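You operate a simulated robot arm through the tools that you are given. There is no shell and no other tool. Be economical: measure what you need, move in short steps, check, and stop when the job is done.

The job below is to be done with a simulated robot arm. You get a single attempt, and the scene is never put back.

Task
Switch the small steamer off, cover it, and put its blue roll and the orange tape in the open drawer.
Fine: dial to low; glass lid on the round dish; shut the drawer.

Only the result counts: the job must be done as asked and must still hold three seconds after the hand-in. Knocking over, shifting, dropping, spilling or breaking anything else fails it. A push-on lid holds only when it is set on centred and level and pressed home; a screw cap is set on level and turned clockwise until tight.

Robot
A 6-joint arm with a two-finger parallel gripper, fixed in place. Base frame: the origin is at the foot of the arm, x ahead of it, y to its left, z up. Lengths are in mm, angles in degrees, forces in N, time in s.
With the tool pointing down near the work surface it reaches from about 240 to 640 mm from the base axis. Its first joint turns from -66.0 to 66.0 degrees. Payload 2.7 kg.
Tool frame: the origin (TCP) lies between the finger pads and is the grasp point; the fingertips stand 23 mm ahead of it; z points along the fingers, y is the line along which they close. Largest opening 94 mm; finger width 38, thickness 10; the body of the gripper, 54 by 96 mm, starts 39 mm behind the TCP.
Orientation is that of the tool frame in the base frame, as [roll, pitch, yaw] about the fixed x, y, z axes, in that order (R = Rz(yaw) Ry(pitch) Rx(roll)). With the fingers straight down and closing along the base's y, the tool's x points along the base's -x, its y along +y and its z along -z.

Tools
- The arm moves only by the tool servo_tool. Its argument "commands" is a list of rows, each an object of numbers (a shift or turn left out is 0, a gripper value left out holds the last): "x", "y", "z": the shift along the base's x, y, z in units of 500 mm (1.0 is 500 mm); "ax", "ay", "az": the turn, a rotation vector about the base's x, y, z in units of 60 degrees (1.0 is 60 degrees). In form: [{"x": .., "y": .., "z": .., "ax": .., "ay": .., "az": ..}, ...]. A call has 1 to 20 rows; each row is the pose to reach, as a shift and turn from the pose commanded when the call began. "grip" is the finger opening in mm, from 0 to 94, set as the call begins (left out, the last holds). A call with a number of a shift or a turn outside -1 to 1 is refused whole. Rows are played at 5 a second. More than 50 mm and 8.6 degrees between two rows, or a gripper value outside its range, and nothing of the call is played. A pose out of reach is approached as far as the arm can. The call stops where the force on the tool passes 90 N (or 10 N more than at its start, if that is more) or the arm is blocked; 0.2 s more then pass. The fingers move at their own pace (about 45 mm/s each) and stop on an object; they squeeze with about 29 N. The grip force told is the motor's: it shows also when the fingers shut on nothing. Time passes only in rows, and 0.2 s behind the last, so rows that repeat a pose let the fingers close. The reply holds the time, the measured pose of the TCP, the force on the tool along the base axes, the opening and the grip force, in the units named above and with some noise.
- Cameras (640 x 400 px; columns grow to the right, rows downward): "scene" is fixed at [75.4, -424.7, 1419.9]; the picture's right is [0.80, -0.60, 0.00], its down [-0.26, -0.34, -0.90] and it looks along [0.54, 0.72, -0.43] (base axes); focal length 357 px, centre (320, 200). "wrist" rides on the gripper at [86, 16, -75] in the tool frame; the picture's right is [-0.18, 0.98, 0.00], its down [-0.58, -0.11, -0.81] and it looks along [-0.79, -0.15, 0.59] (tool axes); focal length 243 px, centre (320, 200).
- grab_frame(camera): a new picture of that camera. No time passes.
- point_at(camera, pixels): for up to 12 pixels [column, row] of the newest picture of that camera ("zoom" is the newest enlarged one), the place [x, y, z] in the base frame of the surface seen there, good to about 2 mm. No time passes.
- enlarge(camera, box): a new picture of the part [left, top, right, bottom] of that camera's present view, enlarged. No time passes.
- job_done(): hands the job in; it is judged then, once.

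Go step by step. Measure first, check grasps and placings, and put right what went wrong. The budget is 80 turns and 34 pictures, counting those below and the enlarged ones. Unless the task says otherwise, let go and move clear before handing in.

The tools are called as a command line: name --argument value ..., lists and objects as JSON in quotes. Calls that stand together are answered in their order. servo_tool: Moves the arm, as the interface text tells. Its arguments: {"type":"object","properties":{"commands":{"type":"array","items":{"type":"object","properties":{"x":{"type":"number"},"y":{"type":"number"},"z":{"type":"number"},"ax":{"type":"number"},"ay":{"type":"number"},"az":{"type":"number"}}}},"grip":{"type":"number"}},"required":["commands"]} The other tools are called the same way: grab_frame (camera) takes a picture; point_at (camera, pixels) gives the place of the surface under pixels of a picture; enlarge (camera, box) takes an enlarged picture of a part of a camera's view; job_done () hands the job in.

At the start:

```text
t: 0.0
position: [238.8, 233.5, 1278.6]
tool_rot: [180.0, 0.1, 180.0]
ft_force: [0.1, -1.0, -1.3]
grip_width: 94.0
finger_force: 0.1
```

scene: 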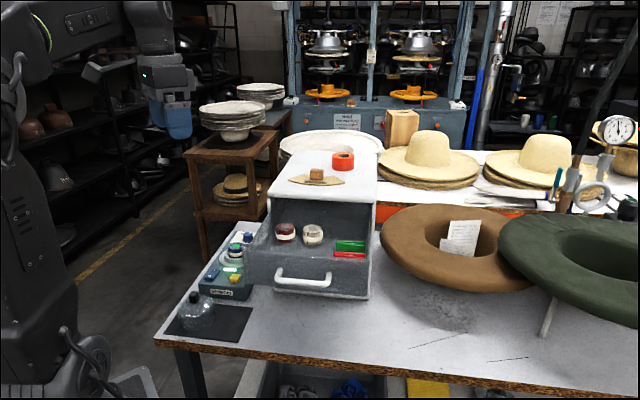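
wrist: 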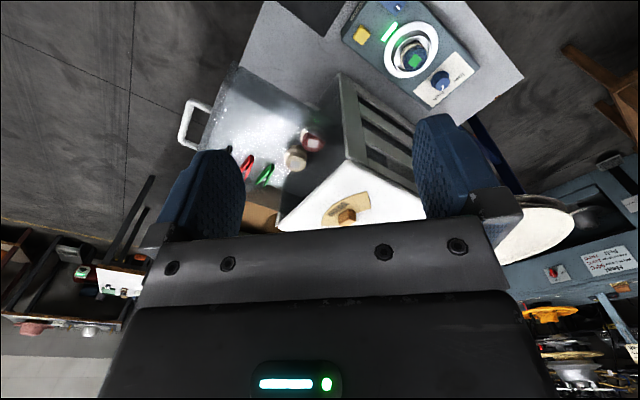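

The scene shows a drawer unit (about 320,210) with an open drawer, the steamer at (228,265), the glass lid at (196,310) and orange tape at (343,160). I'll enlarge these areas.

enlarge --camera "scene" --box '[160, 220, 280, 345]'

enlarge --camera "scene" --box '[235, 140, 395, 300]'

enlarge --camera "wrist" --box '[180, 0, 540, 225]'

```text
3.20 times, centred on (220, 282) of scene
```

zoom: 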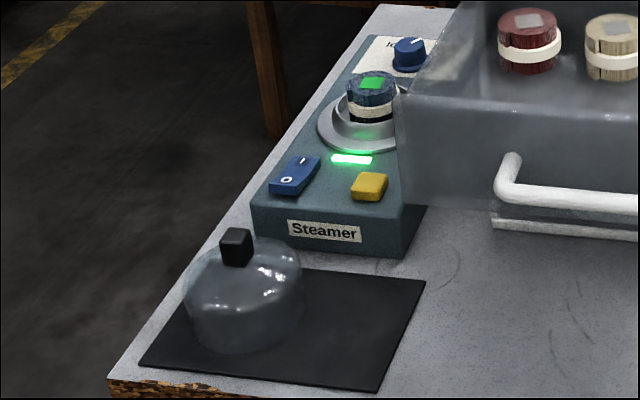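

```text
2.50 times, centred on (315, 220) of scene
```

zoom: 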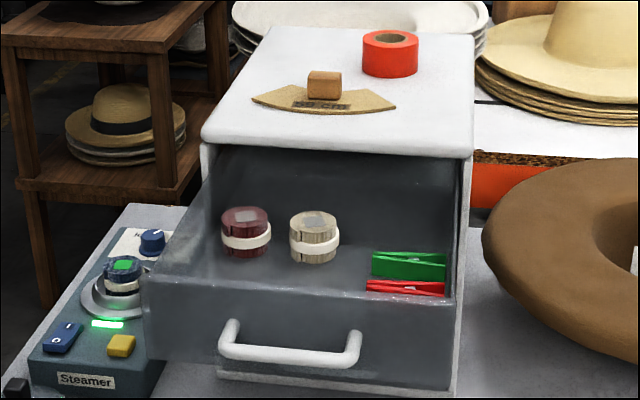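

```text
1.78 times, centred on (360, 112) of wrist
```

zoom: 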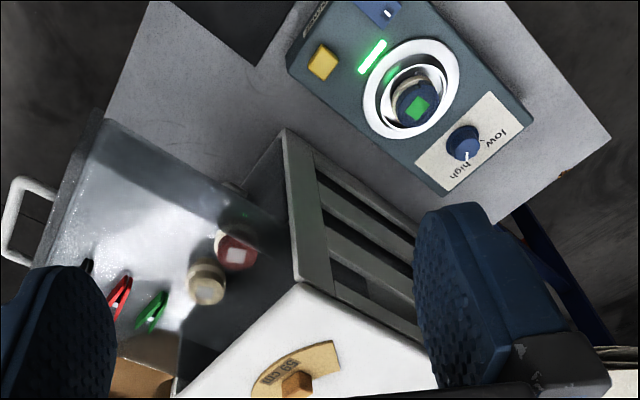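

The wrist zoom shows the blue roll in the round dish, the dial with low and high marks, a blue I/O rocker and a yellow button. Now I'll measure points.

point_at --camera "zoom" --pixels '[[418, 108], [463, 142], [467, 156], [485, 141], [466, 165], [323, 62], [380, 10], [450, 70], [370, 110], [340, 30], [430, 185], [520, 115]]'

point_at --camera "scene" --pixels '[[343, 153], [343, 164], [317, 173], [300, 285], [285, 230], [312, 232], [350, 243], [350, 254], [195, 297], [197, 318], [375, 187], [310, 190]]'

point_at --camera "wrist" --pixels '[[345, 78], [238, 68], [205, 130], [290, 228], [420, 218], [340, 75], [414, 130], [185, 125], [260, 130], [230, 110], [300, 20], [195, 115]]'

```text
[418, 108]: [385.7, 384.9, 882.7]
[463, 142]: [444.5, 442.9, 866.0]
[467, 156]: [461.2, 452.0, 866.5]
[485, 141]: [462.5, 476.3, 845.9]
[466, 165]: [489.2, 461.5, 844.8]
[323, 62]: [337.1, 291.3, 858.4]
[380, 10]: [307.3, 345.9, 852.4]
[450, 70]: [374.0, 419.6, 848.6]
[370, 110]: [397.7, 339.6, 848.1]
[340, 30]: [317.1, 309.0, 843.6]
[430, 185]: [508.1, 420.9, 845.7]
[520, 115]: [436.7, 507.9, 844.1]
```

```text
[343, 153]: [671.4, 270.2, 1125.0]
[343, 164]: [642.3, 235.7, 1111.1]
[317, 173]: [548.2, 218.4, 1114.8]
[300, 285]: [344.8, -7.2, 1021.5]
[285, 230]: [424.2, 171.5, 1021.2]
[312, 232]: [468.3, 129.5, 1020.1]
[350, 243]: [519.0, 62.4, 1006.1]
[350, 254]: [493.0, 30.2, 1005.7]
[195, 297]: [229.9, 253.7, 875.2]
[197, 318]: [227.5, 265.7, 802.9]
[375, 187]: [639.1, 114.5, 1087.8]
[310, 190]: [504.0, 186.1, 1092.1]
```

```text
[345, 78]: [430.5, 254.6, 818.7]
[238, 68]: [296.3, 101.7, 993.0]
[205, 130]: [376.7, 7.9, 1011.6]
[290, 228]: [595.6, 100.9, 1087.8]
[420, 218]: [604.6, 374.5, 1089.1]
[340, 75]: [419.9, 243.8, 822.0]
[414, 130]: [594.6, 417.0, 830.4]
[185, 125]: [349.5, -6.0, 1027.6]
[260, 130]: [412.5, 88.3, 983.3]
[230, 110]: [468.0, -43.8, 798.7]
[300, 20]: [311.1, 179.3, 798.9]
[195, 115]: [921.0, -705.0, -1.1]
```

Steamer top is at about z=846, drawer floor about 983, tape on the unit at about 1110. I'll move the wrist camera over the steamer for a closer look.

servo_tool --commands '[{"x": 0.023, "y": 0.029, "z": -0.063, "az": 0.094}, {"x": 0.047, "y": 0.058, "z": -0.127, "az": 0.188}, {"x": 0.07, "y": 0.086, "z": -0.19, "az": 0.281}, {"x": 0.093, "y": 0.115, "z": -0.253, "az": 0.375}, {"x": 0.116, "y": 0.144, "z": -0.316, "az": 0.469}, {"x": 0.14, "y": 0.173, "z": -0.38, "az": 0.563}, {"x": 0.163, "y": 0.201, "z": -0.443, "az": 0.656}, {"x": 0.186, "y": 0.23, "z": -0.506, "az": 0.75}]'

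grab_frame --camera "wrist"

```text
t: 1.8
position: [331.0, 345.5, 1026.2]
tool_rot: [180.0, -0.1, -134.9]
ft_force: [0.2, 0.3, 0.2]
grip_width: 94.0
finger_force: 0.0
```

```text
28 pictures are left
```

wrist: 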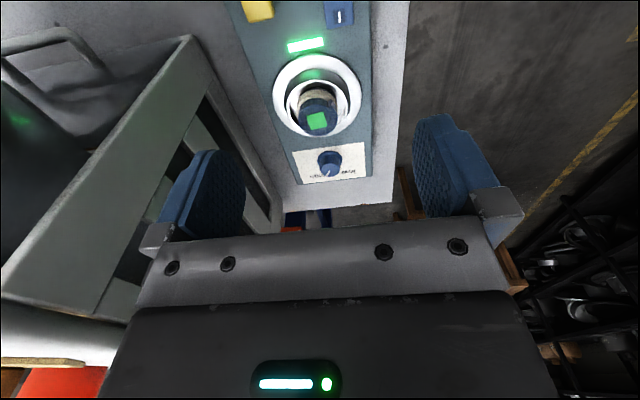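

The steamer lies along the image vertical, with the roll at (318,118), dial at (329,163), rocker at (340,15). I'll enlarge and measure.

enlarge --camera "wrist" --box '[230, 0, 420, 200]'

point_at --camera "wrist" --pixels '[[318, 121], [318, 98], [276, 95], [359, 95], [316, 57], [329, 158], [329, 171], [258, 10], [339, 14], [372, 150], [290, 168], [300, 184]]'

point_at --camera "wrist" --pixels '[[302, 95], [348, 100], [318, 136], [275, 30], [370, 40], [400, 60], [187, 40], [95, 325], [35, 60], [250, 150], [405, 130], [60, 30]]'

```text
2.00 times, centred on (325, 100) of wrist
```

zoom: 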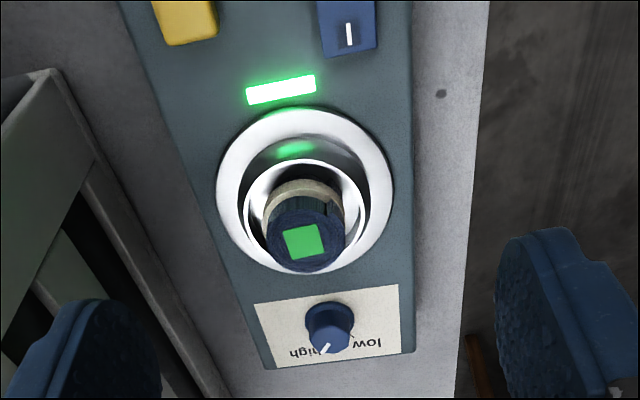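

```text
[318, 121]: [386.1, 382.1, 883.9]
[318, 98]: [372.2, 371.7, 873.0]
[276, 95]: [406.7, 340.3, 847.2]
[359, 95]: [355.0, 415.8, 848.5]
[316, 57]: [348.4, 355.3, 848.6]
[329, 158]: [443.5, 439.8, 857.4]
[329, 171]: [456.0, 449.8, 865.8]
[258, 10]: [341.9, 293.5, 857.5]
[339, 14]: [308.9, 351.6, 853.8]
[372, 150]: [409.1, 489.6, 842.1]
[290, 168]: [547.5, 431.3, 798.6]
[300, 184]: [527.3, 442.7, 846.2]
```

```text
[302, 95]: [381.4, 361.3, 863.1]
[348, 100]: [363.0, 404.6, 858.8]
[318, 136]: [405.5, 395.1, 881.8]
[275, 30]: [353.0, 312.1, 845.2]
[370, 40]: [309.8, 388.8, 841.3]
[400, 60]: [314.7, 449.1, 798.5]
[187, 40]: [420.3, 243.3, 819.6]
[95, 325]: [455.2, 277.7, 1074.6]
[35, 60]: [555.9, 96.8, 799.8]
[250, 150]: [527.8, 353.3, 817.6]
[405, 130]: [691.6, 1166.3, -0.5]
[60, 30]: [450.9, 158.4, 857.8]
```

Roll top is centred at about (386,383,884) and the dish rim is at 848. Next I'll measure the drawer geometry from the scene camera and check the TCP against a visible fingertip.

grab_frame --camera "scene"

point_at --camera "scene" --pixels '[[247, 250], [368, 259], [267, 247], [319, 252], [287, 252], [345, 230], [300, 258], [330, 262], [278, 280], [329, 284], [276, 270], [310, 275]]'

```text
26 pictures are left
```

scene: 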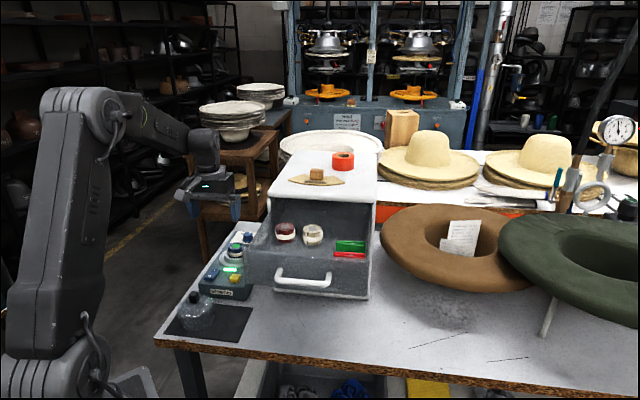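

```text
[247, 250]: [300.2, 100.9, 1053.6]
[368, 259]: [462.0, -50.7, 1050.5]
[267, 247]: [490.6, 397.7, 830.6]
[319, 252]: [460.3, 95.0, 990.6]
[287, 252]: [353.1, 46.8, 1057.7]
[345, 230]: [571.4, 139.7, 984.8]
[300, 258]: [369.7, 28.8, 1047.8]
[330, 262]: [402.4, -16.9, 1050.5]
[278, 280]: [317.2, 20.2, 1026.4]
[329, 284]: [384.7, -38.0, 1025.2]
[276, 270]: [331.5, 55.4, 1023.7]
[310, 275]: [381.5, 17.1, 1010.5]
```

The drawer front runs (300,101)–(462,-51) with rim z≈1053 and floor ≈986, so there is free room behind the front. I'll move over the blue roll, staying high, and check alignment.

servo_tool --commands '[{"x": 0.054, "y": 0.035, "z": -0.04}, {"x": 0.108, "y": 0.069, "z": -0.09}, {"x": 0.108, "y": 0.069, "z": -0.15}, {"x": 0.108, "y": 0.069, "z": -0.19}, {"x": 0.108, "y": 0.069, "z": -0.19}]' --grip 74

grab_frame --camera "wrist"

enlarge --camera "scene" --box '[180, 200, 300, 300]'

```text
t: 3.0
position: [385.4, 383.6, 931.1]
tool_rot: [180.0, 0.0, -135.0]
ft_force: [-0.4, -0.4, 0.5]
grip_width: 73.9
finger_force: 0.1
```

```text
25 pictures are left
```

wrist: 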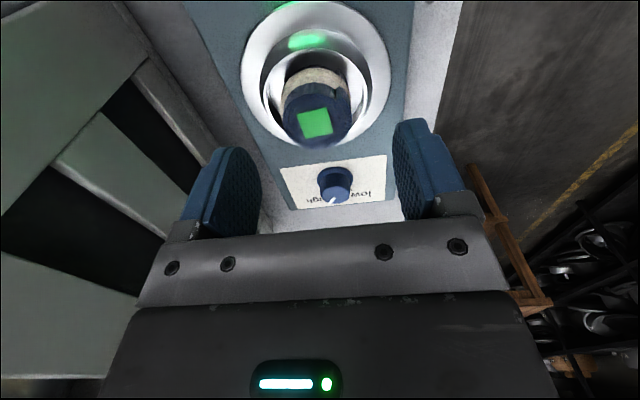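

```text
4.00 times, centred on (240, 250) of scene
```

zoom: 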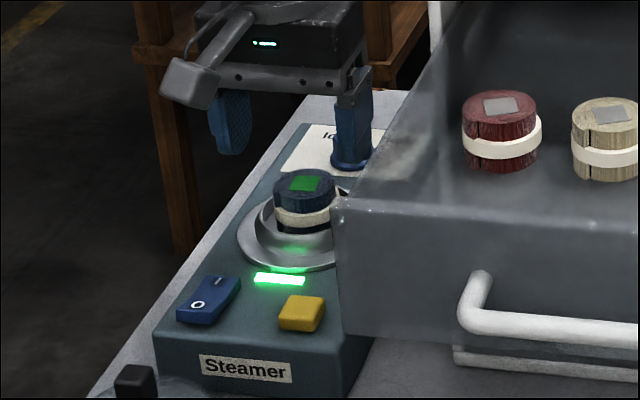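

Fingers straddle the roll in y; I'll check the fingertip coordinates against the readings and re-measure the roll.

point_at --camera "zoom" --pixels '[[352, 158], [230, 148], [305, 183], [305, 215], [280, 285], [255, 205], [215, 290], [195, 310], [300, 310]]'

point_at --camera "wrist" --pixels '[[315, 123], [315, 75], [285, 120], [350, 125], [336, 178], [325, 208], [332, 199], [348, 186], [322, 188], [316, 30], [252, 110], [388, 95]]'

```text
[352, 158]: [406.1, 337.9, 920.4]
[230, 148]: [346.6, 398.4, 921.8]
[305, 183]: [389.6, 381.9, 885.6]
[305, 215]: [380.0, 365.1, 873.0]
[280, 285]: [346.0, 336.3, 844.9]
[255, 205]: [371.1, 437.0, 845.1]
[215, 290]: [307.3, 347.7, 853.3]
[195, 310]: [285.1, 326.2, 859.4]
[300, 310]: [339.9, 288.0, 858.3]
```

```text
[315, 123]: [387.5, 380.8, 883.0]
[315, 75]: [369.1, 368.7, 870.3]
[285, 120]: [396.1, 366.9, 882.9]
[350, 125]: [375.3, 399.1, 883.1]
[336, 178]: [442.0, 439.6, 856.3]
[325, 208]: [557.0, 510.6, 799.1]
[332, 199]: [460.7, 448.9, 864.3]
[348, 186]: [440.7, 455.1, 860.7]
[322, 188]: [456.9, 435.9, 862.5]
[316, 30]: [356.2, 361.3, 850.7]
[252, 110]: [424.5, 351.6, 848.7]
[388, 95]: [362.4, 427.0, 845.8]
```

Fingertips agree with the readings, and the roll is 38 mm wide, centred at (386,383). I'll descend to z≈885 and close.

servo_tool --commands '[{"z": -0.03}, {"z": -0.06}, {"z": -0.09}, {"z": -0.09}]'

servo_tool --commands '[{}, {}, {}, {}, {}]' --grip 25

```text
t: 4.0
position: [385.9, 383.1, 884.8]
tool_rot: [-180.0, 0.0, -135.0]
ft_force: [0.6, -0.4, 2.7]
grip_width: 74.5
finger_force: 0.7
```

```text
t: 5.2
position: [387.4, 380.0, 885.3]
tool_rot: [-179.8, 0.0, -135.1]
ft_force: [21.0, -17.1, 0.2]
grip_width: 67.4
finger_force: 45.7
```

The fingers stopped at 67 mm on the dish's raised inner ring with a side load. I'll reopen, raise 8–9 mm and look.

servo_tool --commands '[{}, {}, {"z": 0.018}, {"z": 0.018}]' --grip 76

enlarge --camera "scene" --box '[190, 220, 270, 300]'

```text
t: 6.2
position: [384.9, 382.6, 894.1]
tool_rot: [180.0, 0.0, -135.0]
ft_force: [-0.7, 0.7, 0.3]
grip_width: 75.9
finger_force: 0.0
```

```text
5.00 times, centred on (230, 260) of scene
```

zoom: 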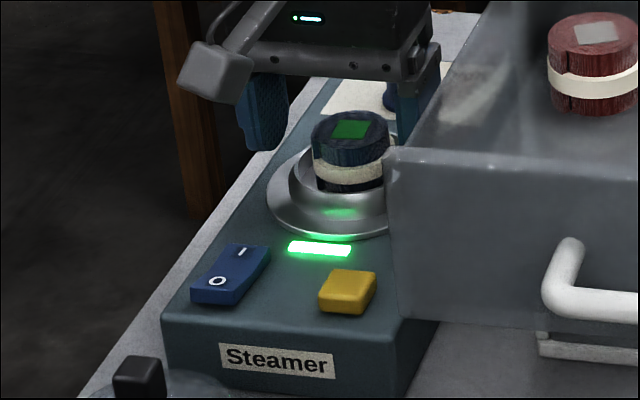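

The cup's raised rim is visible around (300,165). I'll measure its height and check that the steamer hasn't shifted.

point_at --camera "zoom" --pixels '[[350, 128], [298, 155], [305, 180], [325, 196], [345, 198], [275, 210], [350, 292], [216, 281], [240, 253], [350, 178], [345, 232]]'

```text
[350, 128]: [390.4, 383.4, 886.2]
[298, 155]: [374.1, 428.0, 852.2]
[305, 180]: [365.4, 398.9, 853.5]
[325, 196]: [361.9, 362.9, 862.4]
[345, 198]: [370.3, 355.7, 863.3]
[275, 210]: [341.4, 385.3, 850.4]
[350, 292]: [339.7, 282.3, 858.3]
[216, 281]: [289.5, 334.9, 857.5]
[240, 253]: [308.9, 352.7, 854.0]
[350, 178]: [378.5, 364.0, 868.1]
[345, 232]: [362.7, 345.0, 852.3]
```

The cup rim is at z≈863.5 and nothing moved. I'll lower 3 mm (tips at 868), close on the roll, and lift a little.

servo_tool --commands '[{"z": -0.006}, {"z": -0.006}, {"z": -0.006}, {"z": -0.006}, {"z": -0.006}, {"z": -0.006}]' --grip 25

```text
t: 7.6
position: [386.0, 383.9, 892.4]
tool_rot: [180.0, -0.1, -135.1]
ft_force: [1.1, -1.3, 2.6]
grip_width: 42.3
finger_force: 28.8
```

Gripped at 42 mm. Lifting clear, then a look to check the roll and see its bottom.

servo_tool --commands '[{"z": 0.05}, {"z": 0.14}, {"z": 0.23}, {"z": 0.32}, {"z": 0.41}, {"z": 0.48}, {"z": 0.48}]'

enlarge --camera "scene" --box '[180, 140, 300, 260]'

```text
t: 9.2
position: [385.3, 383.2, 1131.1]
tool_rot: [-179.9, -0.1, -135.0]
ft_force: [-0.7, -0.5, -0.7]
grip_width: 25.1
finger_force: 0.1
```

```text
3.33 times, centred on (240, 200) of scene
```

zoom: 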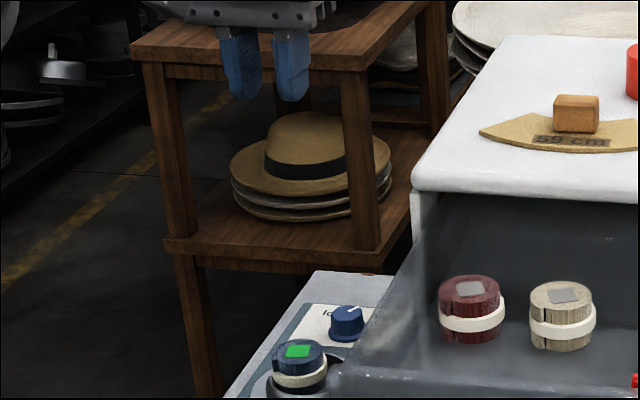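

The grip slipped off: the roll is still in the dish. I'll retry lower (tips just above the cup rim) and lift slowly.

servo_tool --commands '[{"z": -0.08}, {"z": -0.17}, {"z": -0.26}, {"z": -0.35}, {"z": -0.42}, {"z": -0.46}, {"z": -0.486}, {"z": -0.486}]' --grip 76

servo_tool --commands '[{}, {}, {}, {}, {}, {}, {}]' --grip 15

servo_tool --commands '[{"z": 0.003}, {"z": 0.006}, {"z": 0.009}, {"z": 0.012}, {"z": 0.016}, {"z": 0.016}]'

enlarge --camera "scene" --box '[190, 220, 270, 300]'

```text
t: 11.0
position: [385.1, 384.0, 888.2]
tool_rot: [180.0, 0.0, -135.0]
ft_force: [-0.2, 0.1, 0.4]
grip_width: 76.1
finger_force: 0.0
```

```text
t: 12.6
position: [386.2, 383.7, 888.6]
tool_rot: [180.0, 0.0, -135.0]
ft_force: [1.4, -0.4, 0.5]
grip_width: 41.7
finger_force: 28.9
```

```text
t: 14.0
position: [385.9, 383.8, 897.5]
tool_rot: [179.9, 0.1, -135.0]
ft_force: [0.2, 0.1, -0.6]
grip_width: 41.4
finger_force: 29.4
```

```text
5.00 times, centred on (230, 260) of scene
```

zoom: 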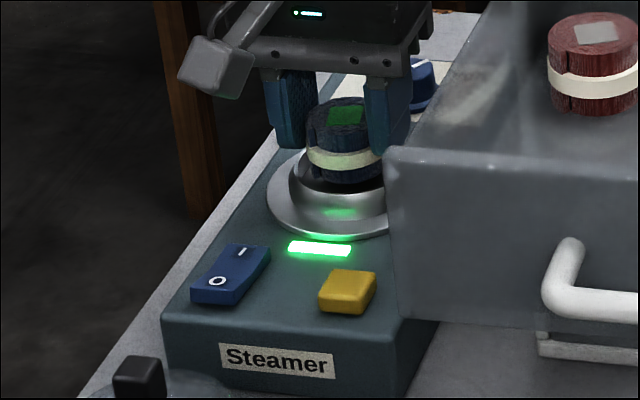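

The roll is rising with the fingers. Continue the lift gently and check.

servo_tool --commands '[{"z": 0.006}, {"z": 0.014}, {"z": 0.024}, {"z": 0.036}, {"z": 0.05}, {"z": 0.065}, {"z": 0.08}, {"z": 0.095}, {"z": 0.11}, {"z": 0.125}, {"z": 0.14}, {"z": 0.155}, {"z": 0.17}, {"z": 0.18}, {"z": 0.18}]'

enlarge --camera "scene" --box '[190, 190, 270, 270]'

```text
t: 17.2
position: [385.3, 382.4, 988.3]
tool_rot: [179.9, 0.0, -135.0]
ft_force: [-0.2, 0.8, 0.0]
grip_width: 41.3
finger_force: 28.8
```

```text
5.00 times, centred on (230, 230) of scene
```

zoom: 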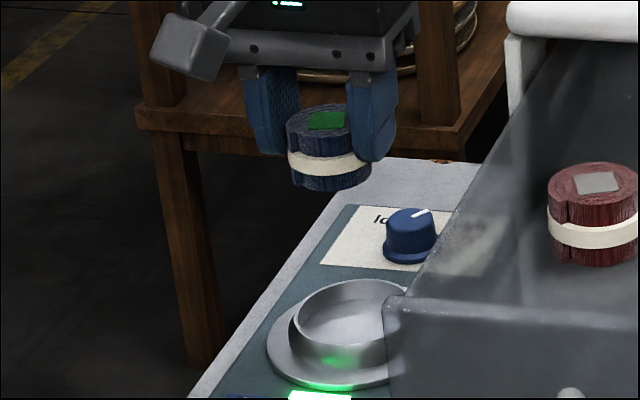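

The roll is held firmly. I'll measure its bottom and the empty cup, and the dial pointer.

point_at --camera "zoom" --pixels '[[325, 118], [332, 180], [330, 188], [292, 320], [345, 338], [330, 290], [340, 320], [412, 217], [423, 212], [400, 225], [435, 222], [380, 217]]'

```text
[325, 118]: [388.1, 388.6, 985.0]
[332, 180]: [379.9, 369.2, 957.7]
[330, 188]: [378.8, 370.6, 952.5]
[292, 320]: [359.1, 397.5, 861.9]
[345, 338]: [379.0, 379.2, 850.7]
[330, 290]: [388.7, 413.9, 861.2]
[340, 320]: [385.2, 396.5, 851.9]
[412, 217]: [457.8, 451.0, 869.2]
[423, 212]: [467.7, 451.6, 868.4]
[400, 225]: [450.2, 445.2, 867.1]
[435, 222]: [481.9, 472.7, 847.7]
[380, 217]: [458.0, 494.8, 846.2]
```

Roll bottom is 37 mm below the TCP. I'll raise and carry it over the drawer's free area at (377,110).

servo_tool --commands '[{"z": 0.06}, {"z": 0.13}, {"z": 0.2}, {"z": 0.26}, {"z": 0.286, "y": -0.05}, {"z": 0.286, "y": -0.12, "x": -0.018}, {"z": 0.286, "y": -0.19, "x": -0.018}, {"z": 0.286, "y": -0.26, "x": -0.018}, {"z": 0.286, "y": -0.33, "x": -0.018, "az": 0.01}, {"z": 0.286, "y": -0.4, "x": -0.018, "az": 0.02}, {"z": 0.286, "y": -0.47, "x": -0.018, "az": 0.03}, {"z": 0.286, "y": -0.52, "x": -0.018, "az": 0.03}, {"z": 0.286, "y": -0.546, "x": -0.018, "az": 0.03}, {"z": 0.286, "y": -0.546, "x": -0.018, "az": 0.03}]'

grab_frame --camera "wrist"

enlarge --camera "scene" --box '[230, 140, 400, 300]'

```text
t: 20.2
position: [376.7, 107.9, 1129.1]
tool_rot: [-179.9, -0.1, -133.2]
ft_force: [-0.3, -0.6, -0.6]
grip_width: 40.9
finger_force: 29.1
```

```text
19 pictures are left
```

wrist: 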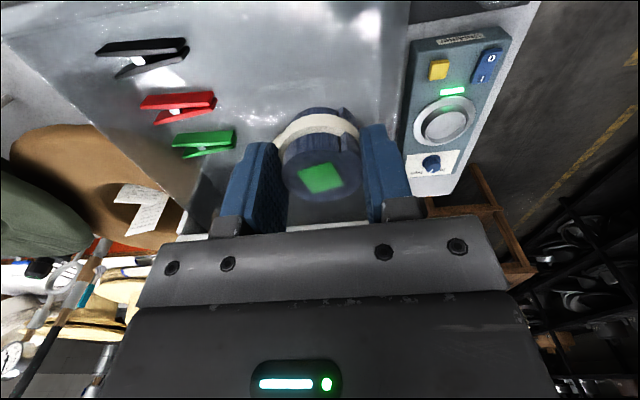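

```text
2.50 times, centred on (315, 220) of scene
```

zoom: 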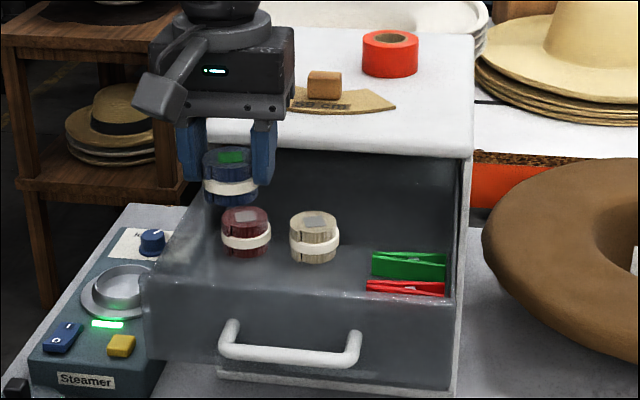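

A third (black) clothespin shows at (140,52). I'll measure the pins, floor and walls from the wrist view.

point_at --camera "wrist" --pixels '[[188, 45], [187, 62], [215, 98], [235, 137], [145, 104], [250, 80], [330, 60], [370, 80], [388, 90], [404, 90], [200, 20], [40, 60]]'

point_at --camera "zoom" --pixels '[[245, 216], [313, 217], [245, 250], [313, 258], [368, 288], [372, 262], [390, 30], [364, 45], [417, 45], [390, 72], [362, 70], [416, 72]]'

```text
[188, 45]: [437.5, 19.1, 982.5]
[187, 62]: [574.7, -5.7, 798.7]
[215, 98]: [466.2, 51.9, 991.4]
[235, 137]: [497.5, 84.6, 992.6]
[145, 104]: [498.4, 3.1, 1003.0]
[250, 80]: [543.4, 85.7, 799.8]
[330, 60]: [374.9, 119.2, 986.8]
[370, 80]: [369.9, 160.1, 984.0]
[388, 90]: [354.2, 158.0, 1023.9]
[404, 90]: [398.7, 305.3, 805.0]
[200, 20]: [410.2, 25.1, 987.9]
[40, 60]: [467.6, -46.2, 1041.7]
```

```text
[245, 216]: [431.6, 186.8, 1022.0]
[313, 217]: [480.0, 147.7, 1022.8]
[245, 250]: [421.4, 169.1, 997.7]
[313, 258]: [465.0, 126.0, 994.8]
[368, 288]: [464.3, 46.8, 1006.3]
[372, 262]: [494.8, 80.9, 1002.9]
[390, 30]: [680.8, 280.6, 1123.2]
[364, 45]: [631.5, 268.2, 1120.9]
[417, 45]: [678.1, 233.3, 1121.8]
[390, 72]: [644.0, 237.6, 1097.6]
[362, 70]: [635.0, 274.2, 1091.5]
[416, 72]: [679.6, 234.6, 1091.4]
```

The free region is s 155–300 by d 290–405, and the roll hangs right in it. Lowering to just above the floor.

servo_tool --commands '[{"z": -0.05, "x": 0.004, "y": -0.002}, {"z": -0.1, "x": 0.004, "y": -0.002}, {"z": -0.15, "x": 0.004, "y": -0.002}, {"z": -0.18, "x": 0.004, "y": -0.002}, {"z": -0.2, "x": 0.004, "y": -0.002}, {"z": -0.208, "x": 0.004, "y": -0.002}, {"z": -0.208, "x": 0.004, "y": -0.002}]'

```text
t: 21.8
position: [377.6, 108.0, 1025.5]
tool_rot: [-180.0, 0.0, -133.2]
ft_force: [-0.2, 0.0, 1.4]
grip_width: 40.9
finger_force: 28.7
```

Near the floor with almost no contact force. Lowering 2 mm more and releasing to 58 mm, then rising.

servo_tool --commands '[{"z": -0.002}, {"z": -0.004}, {"z": -0.004}]'

servo_tool --commands '[{}, {}, {"z": 0.02}, {"z": 0.06}, {"z": 0.12}, {"z": 0.2}, {"z": 0.28}, {"z": 0.36}, {"z": 0.4}]' --grip 58

enlarge --camera "scene" --box '[230, 140, 400, 300]'

```text
t: 22.6
position: [378.0, 109.4, 1025.9]
tool_rot: [-179.8, 0.3, -133.2]
ft_force: [-0.1, 0.3, 27.5]
grip_width: 40.9
finger_force: 29.1
```

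```text
t: 24.6
position: [378.2, 106.6, 1224.5]
tool_rot: [180.0, 0.0, -133.2]
ft_force: [-0.4, -0.5, -0.1]
grip_width: 58.1
finger_force: 0.1
```

```text
2.50 times, centred on (315, 220) of scene
```

zoom: 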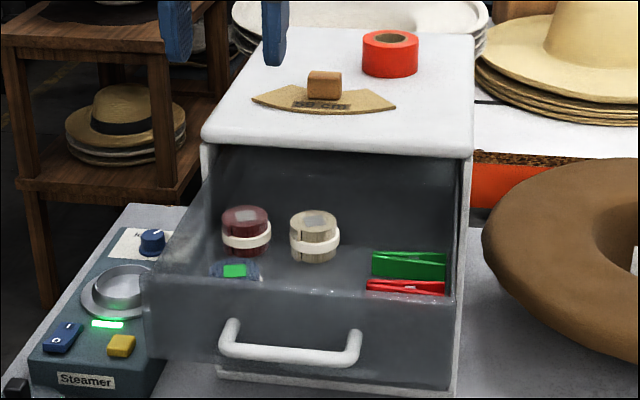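

The blue roll is in the drawer. Now I'll move over the tape while turning the tool so the fingers close along the drawer's slide direction.

servo_tool --commands '[{"x": 0.04, "y": 0.02, "az": -0.12}, {"x": 0.09, "y": 0.045, "az": -0.25}, {"x": 0.14, "y": 0.07, "az": -0.375}, {"x": 0.185, "y": 0.095, "az": -0.5}, {"x": 0.23, "y": 0.12, "az": -0.625}, {"x": 0.281, "y": 0.148, "az": -0.75}]' --grip 90

servo_tool --commands '[{"x": 0.04, "y": 0.02, "az": -0.12}, {"x": 0.09, "y": 0.045, "az": -0.25}, {"x": 0.14, "y": 0.07, "az": -0.375}, {"x": 0.185, "y": 0.095, "az": -0.5}, {"x": 0.23, "y": 0.12, "az": -0.625}, {"x": 0.281, "y": 0.148, "az": -0.75}, {"x": 0.281, "y": 0.148, "az": -0.75}]'

grab_frame --camera "wrist"

```text
t: 26.0
position: [516.2, 180.1, 1218.2]
tool_rot: [180.0, 0.1, -178.2]
ft_force: [-0.6, 0.5, -0.5]
grip_width: 89.8
finger_force: 0.0
out of reach, approached as far as the arm can: row 6
```

```text
t: 27.6
position: [539.8, 202.2, 1166.3]
tool_rot: [-180.0, 0.0, 144.1]
ft_force: [0.4, -0.6, 0.3]
grip_width: 90.2
finger_force: 0.1
out of reach, approached as far as the arm can: row 1, 2, 3, 4, 5, 6, 7
```

```text
16 pictures are left
```

wrist: 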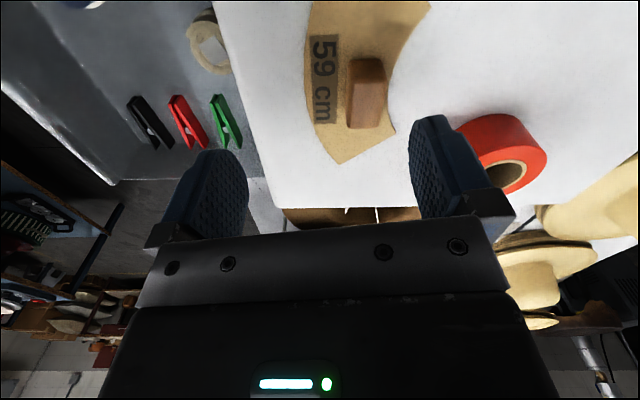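

Tool-down reach ends near r=576 mm here, so the tape at r≈708 needs a tilted tool. I'll back off first and see how the commanded pose is counted.

servo_tool --commands '[{"x": -0.08, "y": -0.04}, {"x": -0.16, "y": -0.08}, {"x": -0.24, "y": -0.12}, {"x": -0.32, "y": -0.16}, {"x": -0.4, "y": -0.2}, {"x": -0.4, "y": -0.2}]'

point_at --camera "wrist" --pixels '[[365, 65], [358, 120], [320, 78], [345, 160], [425, 5], [395, 135], [310, 100], [515, 170], [500, 125], [545, 155], [475, 130], [210, 45]]'

```text
t: 29.0
position: [342.6, 98.5, 1164.2]
tool_rot: [180.0, -0.1, 144.2]
ft_force: [0.9, 0.8, 0.6]
grip_width: 90.0
finger_force: 0.0
```

```text
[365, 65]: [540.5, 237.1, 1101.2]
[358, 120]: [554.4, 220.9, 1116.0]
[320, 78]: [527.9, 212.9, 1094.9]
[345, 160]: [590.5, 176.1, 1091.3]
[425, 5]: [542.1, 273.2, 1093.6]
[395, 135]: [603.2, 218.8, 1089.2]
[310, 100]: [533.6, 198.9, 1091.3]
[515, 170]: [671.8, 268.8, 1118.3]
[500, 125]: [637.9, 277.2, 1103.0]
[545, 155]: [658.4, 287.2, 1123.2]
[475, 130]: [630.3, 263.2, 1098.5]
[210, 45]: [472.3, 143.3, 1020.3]
```

The call base is the reached pose. The gauge cube tops at only 1116; the tape is centred at about (660,258), r≈29.5. I'll turn the tool 120° so the camera sits on the outer side, then tilt.

servo_tool --commands '[{"az": -0.125, "z": 0.02}, {"az": -0.25, "z": 0.04}, {"az": -0.375, "z": 0.06}, {"az": -0.5, "z": 0.08}, {"az": -0.625, "z": 0.08}, {"az": -0.75, "z": 0.08}, {"az": -0.875, "z": 0.08}, {"az": -1.0, "z": 0.08}]'

servo_tool --commands '[{"az": -0.125}, {"az": -0.25}, {"az": -0.375}, {"az": -0.5}, {"az": -0.625}, {"az": -0.75}, {"az": -0.875}, {"az": -1.0}, {"az": -1.0}]'

```text
t: 30.8
position: [346.0, 97.7, 1205.8]
tool_rot: [-180.0, -0.1, 84.0]
ft_force: [-0.9, 1.0, 0.0]
grip_width: 90.1
finger_force: 0.0
```

```text
t: 32.8
position: [356.6, 59.5, 1203.9]
tool_rot: [-179.7, 0.0, 24.3]
ft_force: [-1.4, 0.9, -0.7]
grip_width: 90.3
finger_force: 0.1
out of reach, approached as far as the arm can: row 8, 9
```

A wrist limit appears near yaw 24°, so I'll use yaw ≈40° and tilt 33° outward, while moving outward at safe height.

servo_tool --commands '[{"az": 0.13, "x": 0.05, "y": 0.03}, {"az": 0.262, "x": 0.1, "y": 0.06}, {"az": 0.262, "x": 0.1, "y": 0.06}]'

servo_tool --commands '[{"ax": 0.07, "ay": -0.084, "x": 0.03, "y": 0.03}, {"ax": 0.142, "ay": -0.168, "x": 0.06, "y": 0.06}, {"ax": 0.212, "ay": -0.253, "x": 0.1, "y": 0.09}, {"ax": 0.283, "ay": -0.337, "x": 0.14, "y": 0.12}, {"ax": 0.354, "ay": -0.421, "x": 0.18, "y": 0.15}, {"ax": 0.354, "ay": -0.421, "x": 0.18, "y": 0.15}]'

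```text
t: 33.6
position: [410.4, 88.5, 1204.2]
tool_rot: [-179.9, 0.0, 39.9]
ft_force: [-0.7, -0.2, -0.2]
grip_width: 90.0
finger_force: 0.1
```

```text
t: 35.0
position: [500.2, 164.1, 1202.3]
tool_rot: [-179.9, -33.1, 39.9]
ft_force: [0.0, 0.0, 0.8]
grip_width: 90.1
finger_force: 0.1
```

Tilt reached cleanly. Moving over the tape with tips above its top.

servo_tool --commands '[{"x": 0.07, "y": 0.04, "z": -0.02}, {"x": 0.14, "y": 0.08, "z": -0.04}, {"x": 0.21, "y": 0.12, "z": -0.06}, {"x": 0.27, "y": 0.155, "z": -0.074}, {"x": 0.318, "y": 0.187, "z": -0.074}, {"x": 0.318, "y": 0.187, "z": -0.074}]'

enlarge --camera "scene" --box '[290, 110, 390, 200]'

enlarge --camera "wrist" --box '[160, 0, 480, 220]'

```text
t: 36.4
position: [633.4, 246.3, 1159.7]
tool_rot: [-179.9, -33.0, 39.9]
ft_force: [-0.4, 0.9, 0.6]
grip_width: 90.0
finger_force: 0.1
out of reach, approached as far as the arm can: row 5, 6
```

```text
4.44 times, centred on (340, 155) of scene
```

zoom: 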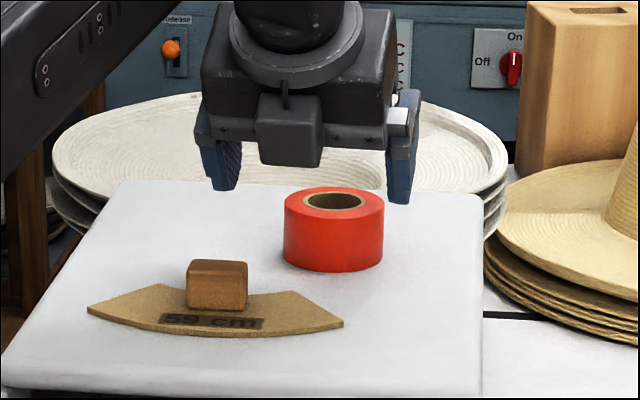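

```text
1.82 times, centred on (320, 110) of wrist
```

zoom: 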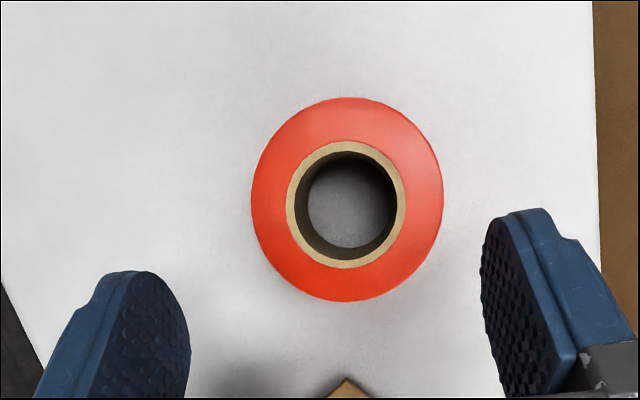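

Reach ran out 28 mm short; I need about 45° tilt. I'll measure the tape, and the block on the gripper that hangs on the near side.

point_at --camera "zoom" --pixels '[[345, 99], [253, 200], [441, 205], [345, 299], [270, 130], [420, 275], [290, 210], [405, 205], [600, 40], [347, 385]]'

point_at --camera "scene" --pixels '[[333, 145], [328, 144], [333, 135], [319, 150], [358, 153]]'

```text
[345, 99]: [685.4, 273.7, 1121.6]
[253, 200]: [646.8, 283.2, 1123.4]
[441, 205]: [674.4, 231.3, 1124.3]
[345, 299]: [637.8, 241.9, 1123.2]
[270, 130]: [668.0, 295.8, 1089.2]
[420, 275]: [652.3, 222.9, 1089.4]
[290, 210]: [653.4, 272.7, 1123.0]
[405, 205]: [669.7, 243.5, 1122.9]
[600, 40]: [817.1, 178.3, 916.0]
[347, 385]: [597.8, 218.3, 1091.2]
```

```text
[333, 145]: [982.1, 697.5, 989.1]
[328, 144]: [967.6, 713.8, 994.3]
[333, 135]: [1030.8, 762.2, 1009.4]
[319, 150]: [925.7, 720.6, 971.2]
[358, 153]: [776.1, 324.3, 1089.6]
```

Tape centre is (661,257.5), top 1123.5, diameter 58. I'll tilt a further 12° and move directly over it.

servo_tool --commands '[{"ax": 0.064, "ay": -0.076}, {"ax": 0.129, "ay": -0.153}, {"ax": 0.129, "ay": -0.153, "x": 0.027, "y": 0.011}, {"ax": 0.129, "ay": -0.153, "x": 0.053, "y": 0.022, "z": -0.006}, {"ax": 0.129, "ay": -0.153, "x": 0.053, "y": 0.022, "z": -0.006}]'

grab_frame --camera "scene"

point_at --camera "scene" --pixels '[[333, 147], [330, 145], [337, 142], [333, 138], [328, 140], [320, 148], [361, 152]]'

```text
t: 37.6
position: [659.1, 258.9, 1155.2]
tool_rot: [-179.8, -45.0, 39.8]
ft_force: [-0.2, -0.3, 0.3]
grip_width: 89.9
finger_force: 0.0
```

```text
13 pictures are left
```

scene: 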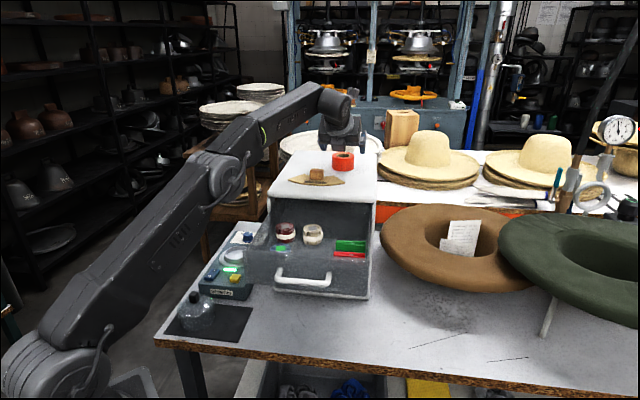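

```text
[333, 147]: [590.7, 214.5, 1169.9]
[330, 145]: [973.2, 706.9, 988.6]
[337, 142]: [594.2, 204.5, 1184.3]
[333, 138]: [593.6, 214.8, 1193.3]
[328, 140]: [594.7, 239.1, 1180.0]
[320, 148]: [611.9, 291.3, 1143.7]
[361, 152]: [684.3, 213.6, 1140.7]
```

Clearances are fine. Descend about 31 mm and close on the tape.

servo_tool --commands '[{"z": -0.02, "x": 0.003}, {"z": -0.04, "x": 0.003}, {"z": -0.054, "x": 0.003}, {"z": -0.06, "x": 0.003}, {"z": -0.06, "x": 0.003}]'

servo_tool --commands '[{}, {}, {}, {}, {}]' --grip 40

servo_tool --commands '[{"z": 0.004}, {"z": 0.01}, {"z": 0.018}, {"z": 0.028}, {"z": 0.04}, {"z": 0.04}]'

enlarge --camera "scene" --box '[290, 110, 390, 200]'

```text
t: 38.8
position: [662.8, 256.2, 1126.2]
tool_rot: [-179.9, -45.0, 39.9]
ft_force: [-0.1, 0.0, -0.5]
grip_width: 90.3
finger_force: 0.1
```

```text
t: 40.0
position: [660.9, 256.7, 1126.4]
tool_rot: [-179.8, -45.0, 39.8]
ft_force: [-0.7, 0.5, 0.5]
grip_width: 58.5
finger_force: 29.2
```

```text
t: 41.4
position: [662.7, 256.6, 1145.8]
tool_rot: [-179.8, -45.0, 39.8]
ft_force: [-0.4, 0.1, -0.7]
grip_width: 58.6
finger_force: 28.4
```

```text
4.44 times, centred on (340, 155) of scene
```

zoom: 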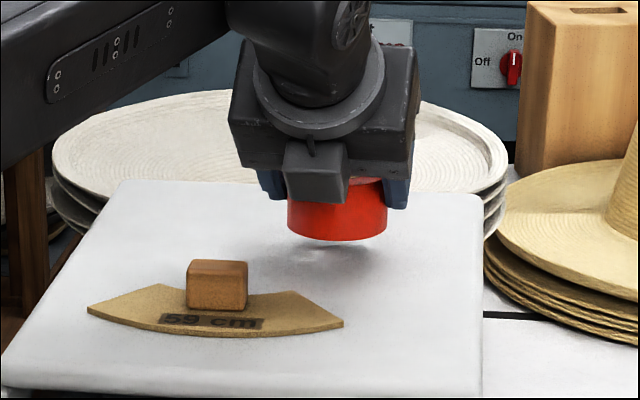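

The tape is held level. I'll lift, move back over the drawer slowly, clearing the gauge.

servo_tool --commands '[{"x": -0.02, "y": -0.016, "z": 0.02}, {"x": -0.05, "y": -0.039, "z": 0.045}, {"x": -0.09, "y": -0.07, "z": 0.07}, {"x": -0.13, "y": -0.102, "z": 0.088}, {"x": -0.18, "y": -0.141, "z": 0.088}, {"x": -0.23, "y": -0.18, "z": 0.088}, {"x": -0.28, "y": -0.219, "z": 0.088}, {"x": -0.33, "y": -0.258, "z": 0.088}, {"x": -0.38, "y": -0.297, "z": 0.088}, {"x": -0.42, "y": -0.328, "z": 0.088}, {"x": -0.45, "y": -0.352, "z": 0.088}, {"x": -0.462, "y": -0.361, "z": 0.088}]'

servo_tool --commands '[{"az": 0.08}, {"az": 0.18}, {"az": 0.28}, {"az": 0.38}, {"az": 0.48}, {"az": 0.58}, {"az": 0.68}, {"az": 0.78}, {"az": 0.85}]'

servo_tool --commands '[{"az": 0.08}, {"az": 0.18}, {"az": 0.28}, {"az": 0.38}, {"az": 0.48}, {"az": 0.58}, {"az": 0.68}, {"az": 0.74}, {"az": 0.77}, {"az": 0.77}]'

```text
t: 44.0
position: [430.4, 76.6, 1189.8]
tool_rot: [-179.8, -44.9, 39.8]
ft_force: [0.4, 0.9, -0.6]
grip_width: 58.4
finger_force: 28.8
```

```text
t: 46.0
position: [430.9, 76.3, 1189.3]
tool_rot: [-179.9, -45.0, 91.1]
ft_force: [0.5, 1.0, -0.2]
grip_width: 58.7
finger_force: 29.5
```

```text
t: 48.2
position: [414.7, 85.2, 1169.5]
tool_rot: [180.0, -44.9, 137.1]
ft_force: [0.2, 0.4, -0.8]
grip_width: 58.7
finger_force: 28.9
out of reach, approached as far as the arm can: row 7, 8, 9, 10
```

Orientation reached (yaw 137°) but the position was clipped to (415,85,1169). I'll lower and shift to the target, stopping above the drawer rim to check.

servo_tool --commands '[{"z": -0.04}, {"z": -0.08}, {"z": -0.1, "x": 0.015, "y": -0.008}, {"z": -0.12, "x": 0.029, "y": -0.015}, {"z": -0.12, "x": 0.029, "y": -0.015}]'

enlarge --camera "scene" --box '[230, 140, 400, 300]'

grab_frame --camera "wrist"

```text
t: 49.4
position: [429.9, 76.6, 1111.0]
tool_rot: [-179.9, -45.0, 137.0]
ft_force: [-0.6, -0.4, -1.4]
grip_width: 58.6
finger_force: 28.4
```

```text
2.50 times, centred on (315, 220) of scene
```

zoom: 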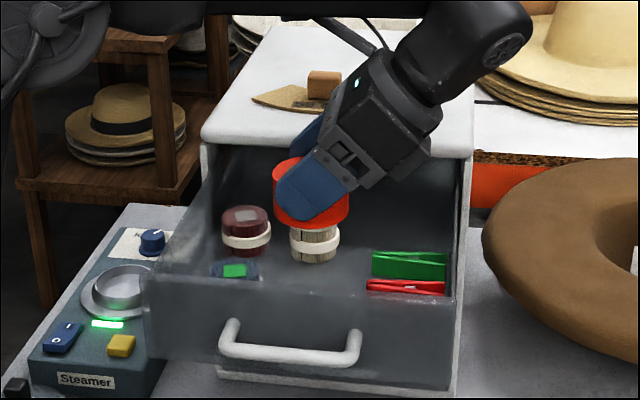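

```text
10 pictures are left
```

wrist: 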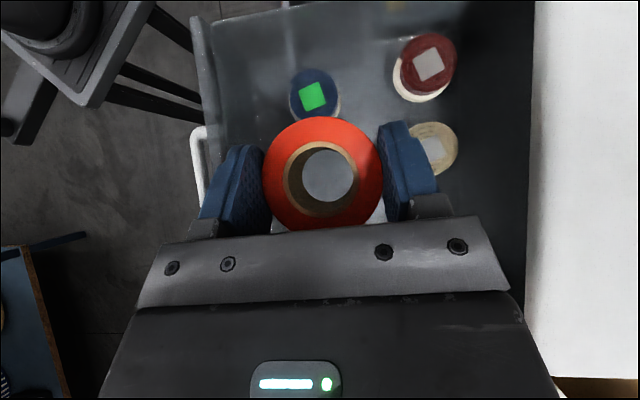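

Layout looks right: the blue roll is up at (312,95), and the cream roll right. Verifying with points.

point_at --camera "wrist" --pixels '[[312, 95], [335, 95], [430, 62], [437, 150], [195, 25], [202, 70], [212, 60], [225, 130], [320, 120], [355, 90]]'

```text
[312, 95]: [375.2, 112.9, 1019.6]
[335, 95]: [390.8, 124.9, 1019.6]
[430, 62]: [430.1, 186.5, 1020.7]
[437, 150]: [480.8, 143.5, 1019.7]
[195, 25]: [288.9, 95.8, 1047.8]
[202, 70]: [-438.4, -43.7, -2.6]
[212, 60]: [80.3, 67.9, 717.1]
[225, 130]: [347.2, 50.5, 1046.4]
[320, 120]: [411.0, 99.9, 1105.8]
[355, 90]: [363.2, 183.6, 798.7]
```

Clear of all neighbours. Lowering into the drawer until just touching.

servo_tool --commands '[{"z": -0.04}, {"z": -0.08}, {"z": -0.12}, {"z": -0.15}, {"z": -0.164}, {"z": -0.168}, {"z": -0.168}]'

```text
t: 51.0
position: [431.2, 76.8, 1026.4]
tool_rot: [-179.8, -44.9, 137.0]
ft_force: [-0.3, -0.9, -0.4]
grip_width: 58.2
finger_force: 28.4
```

servo_tool --commands '[{"z": -0.002}, {"z": -0.004}, {"z": -0.006}, {"z": -0.006}]'

```text
t: 52.0
position: [429.5, 77.7, 1024.8]
tool_rot: [-180.0, -44.9, 137.1]
ft_force: [1.2, -0.7, 6.8]
grip_width: 58.2
finger_force: 28.5
```

Light contact (7 N). Releasing to 72 mm and rising straight up.

servo_tool --commands '[{}, {}, {"z": 0.02}, {"z": 0.06}, {"z": 0.12}, {"z": 0.18}, {"z": 0.24}, {"z": 0.26}]' --grip 72

enlarge --camera "scene" --box '[230, 140, 400, 300]'

```text
t: 53.8
position: [430.8, 76.4, 1155.2]
tool_rot: [-179.9, -44.9, 137.2]
ft_force: [0.2, -0.3, 0.5]
grip_width: 72.1
finger_force: 0.0
```

```text
2.50 times, centred on (315, 220) of scene
```

zoom: 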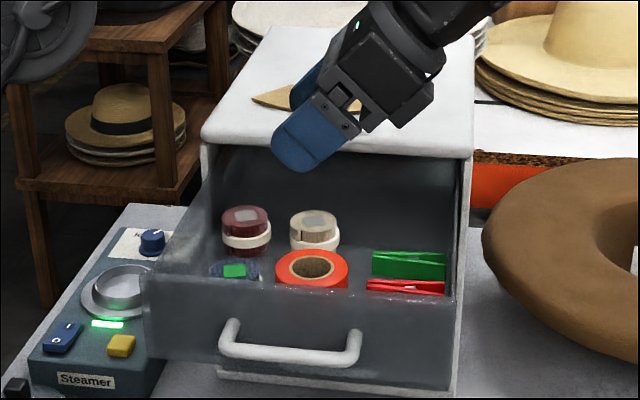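

Both items sit in the drawer. Next I'll straighten the tool, turn it, and move in front of the handle to push the drawer shut.

servo_tool --commands '[{"ax": -0.085, "ay": -0.091, "x": -0.02, "y": -0.02}, {"ax": -0.171, "ay": -0.183, "x": -0.05, "y": -0.05}, {"ax": -0.256, "ay": -0.274, "x": -0.08, "y": -0.08}, {"ax": -0.341, "ay": -0.365, "x": -0.12, "y": -0.12}, {"ax": -0.427, "ay": -0.457, "x": -0.16, "y": -0.18}, {"ax": -0.512, "ay": -0.548, "x": -0.218, "y": -0.236}, {"ax": -0.512, "ay": -0.548, "x": -0.218, "y": -0.236}]' --grip 0

servo_tool --commands '[{"az": 0.125}, {"az": 0.25}, {"az": 0.375}, {"az": 0.5}, {"az": 0.625}, {"az": 0.75}]'

servo_tool --commands '[{"az": 0.125}, {"az": 0.25}, {"az": 0.375}, {"az": 0.5}, {"az": 0.625}, {"az": 0.75}, {"az": 0.75}]'

```text
t: 55.4
position: [321.9, -40.7, 1153.2]
tool_rot: [-179.8, 0.1, 137.0]
ft_force: [-0.2, -0.2, 0.7]
grip_width: 0.0
finger_force: 29.2
```

```text
t: 56.8
position: [321.7, -40.9, 1153.8]
tool_rot: [-179.8, 0.0, -177.8]
ft_force: [-0.6, 0.4, 0.1]
grip_width: 0.0
finger_force: 29.0
```

```text
t: 58.4
position: [320.4, -41.1, 1154.1]
tool_rot: [-179.8, 0.0, -132.9]
ft_force: [-0.3, 0.5, -0.4]
grip_width: 0.0
finger_force: 29.0
```

Positioned in front of the handle. Lower to handle height and view.

servo_tool --commands '[{"z": -0.08}, {"z": -0.16}, {"z": -0.22}, {"z": -0.252}, {"z": -0.252}]'

enlarge --camera "scene" --box '[230, 180, 400, 310]'

```text
t: 59.6
position: [320.8, -40.6, 1027.8]
tool_rot: [-179.8, 0.0, -133.0]
ft_force: [0.6, -0.9, 0.4]
grip_width: 0.0
finger_force: 29.2
```

```text
3.08 times, centred on (315, 245) of scene
```

zoom: 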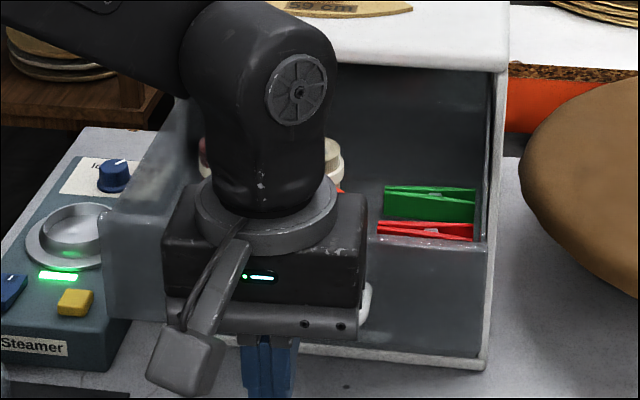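

The gripper is before the handle. I'll tilt it 20° back for roof clearance and ease up to the handle.

servo_tool --commands '[{"ax": 0.081, "ay": -0.076}, {"ax": 0.162, "ay": -0.152}, {"ax": 0.243, "ay": -0.228}, {"ax": 0.243, "ay": -0.228, "x": 0.0123, "y": 0.0131}, {"ax": 0.243, "ay": -0.228, "x": 0.0246, "y": 0.0263}]'

servo_tool --commands '[{"x": 0.0041, "y": 0.0044}, {"x": 0.0096, "y": 0.0102}, {"x": 0.0164, "y": 0.0175}, {"x": 0.0246, "y": 0.0263}, {"x": 0.0342, "y": 0.0365}, {"x": 0.0451, "y": 0.0482}, {"x": 0.0561, "y": 0.0599}, {"x": 0.067, "y": 0.0715}, {"x": 0.078, "y": 0.0832}, {"x": 0.0889, "y": 0.0949}, {"x": 0.0999, "y": 0.1066}, {"x": 0.1108, "y": 0.1183}, {"x": 0.1218, "y": 0.1299}, {"x": 0.1327, "y": 0.1416}, {"x": 0.1423, "y": 0.1518}, {"x": 0.1505, "y": 0.1606}, {"x": 0.1573, "y": 0.1679}, {"x": 0.1614, "y": 0.1723}]'

enlarge --camera "scene" --box '[230, 140, 400, 310]'

```text
t: 60.8
position: [333.9, -28.0, 1026.5]
tool_rot: [-179.7, 20.0, -133.0]
ft_force: [0.0, -0.6, 0.1]
grip_width: 0.1
finger_force: 28.8
```

```text
t: 64.6
position: [414.6, 59.7, 1026.8]
tool_rot: [-179.7, 20.0, -132.9]
ft_force: [-0.1, -0.3, -1.0]
grip_width: 0.0
finger_force: 29.0
```

```text
2.35 times, centred on (315, 225) of scene
```

zoom: 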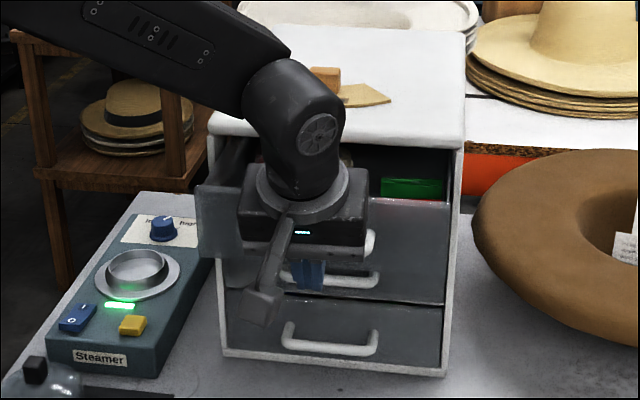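

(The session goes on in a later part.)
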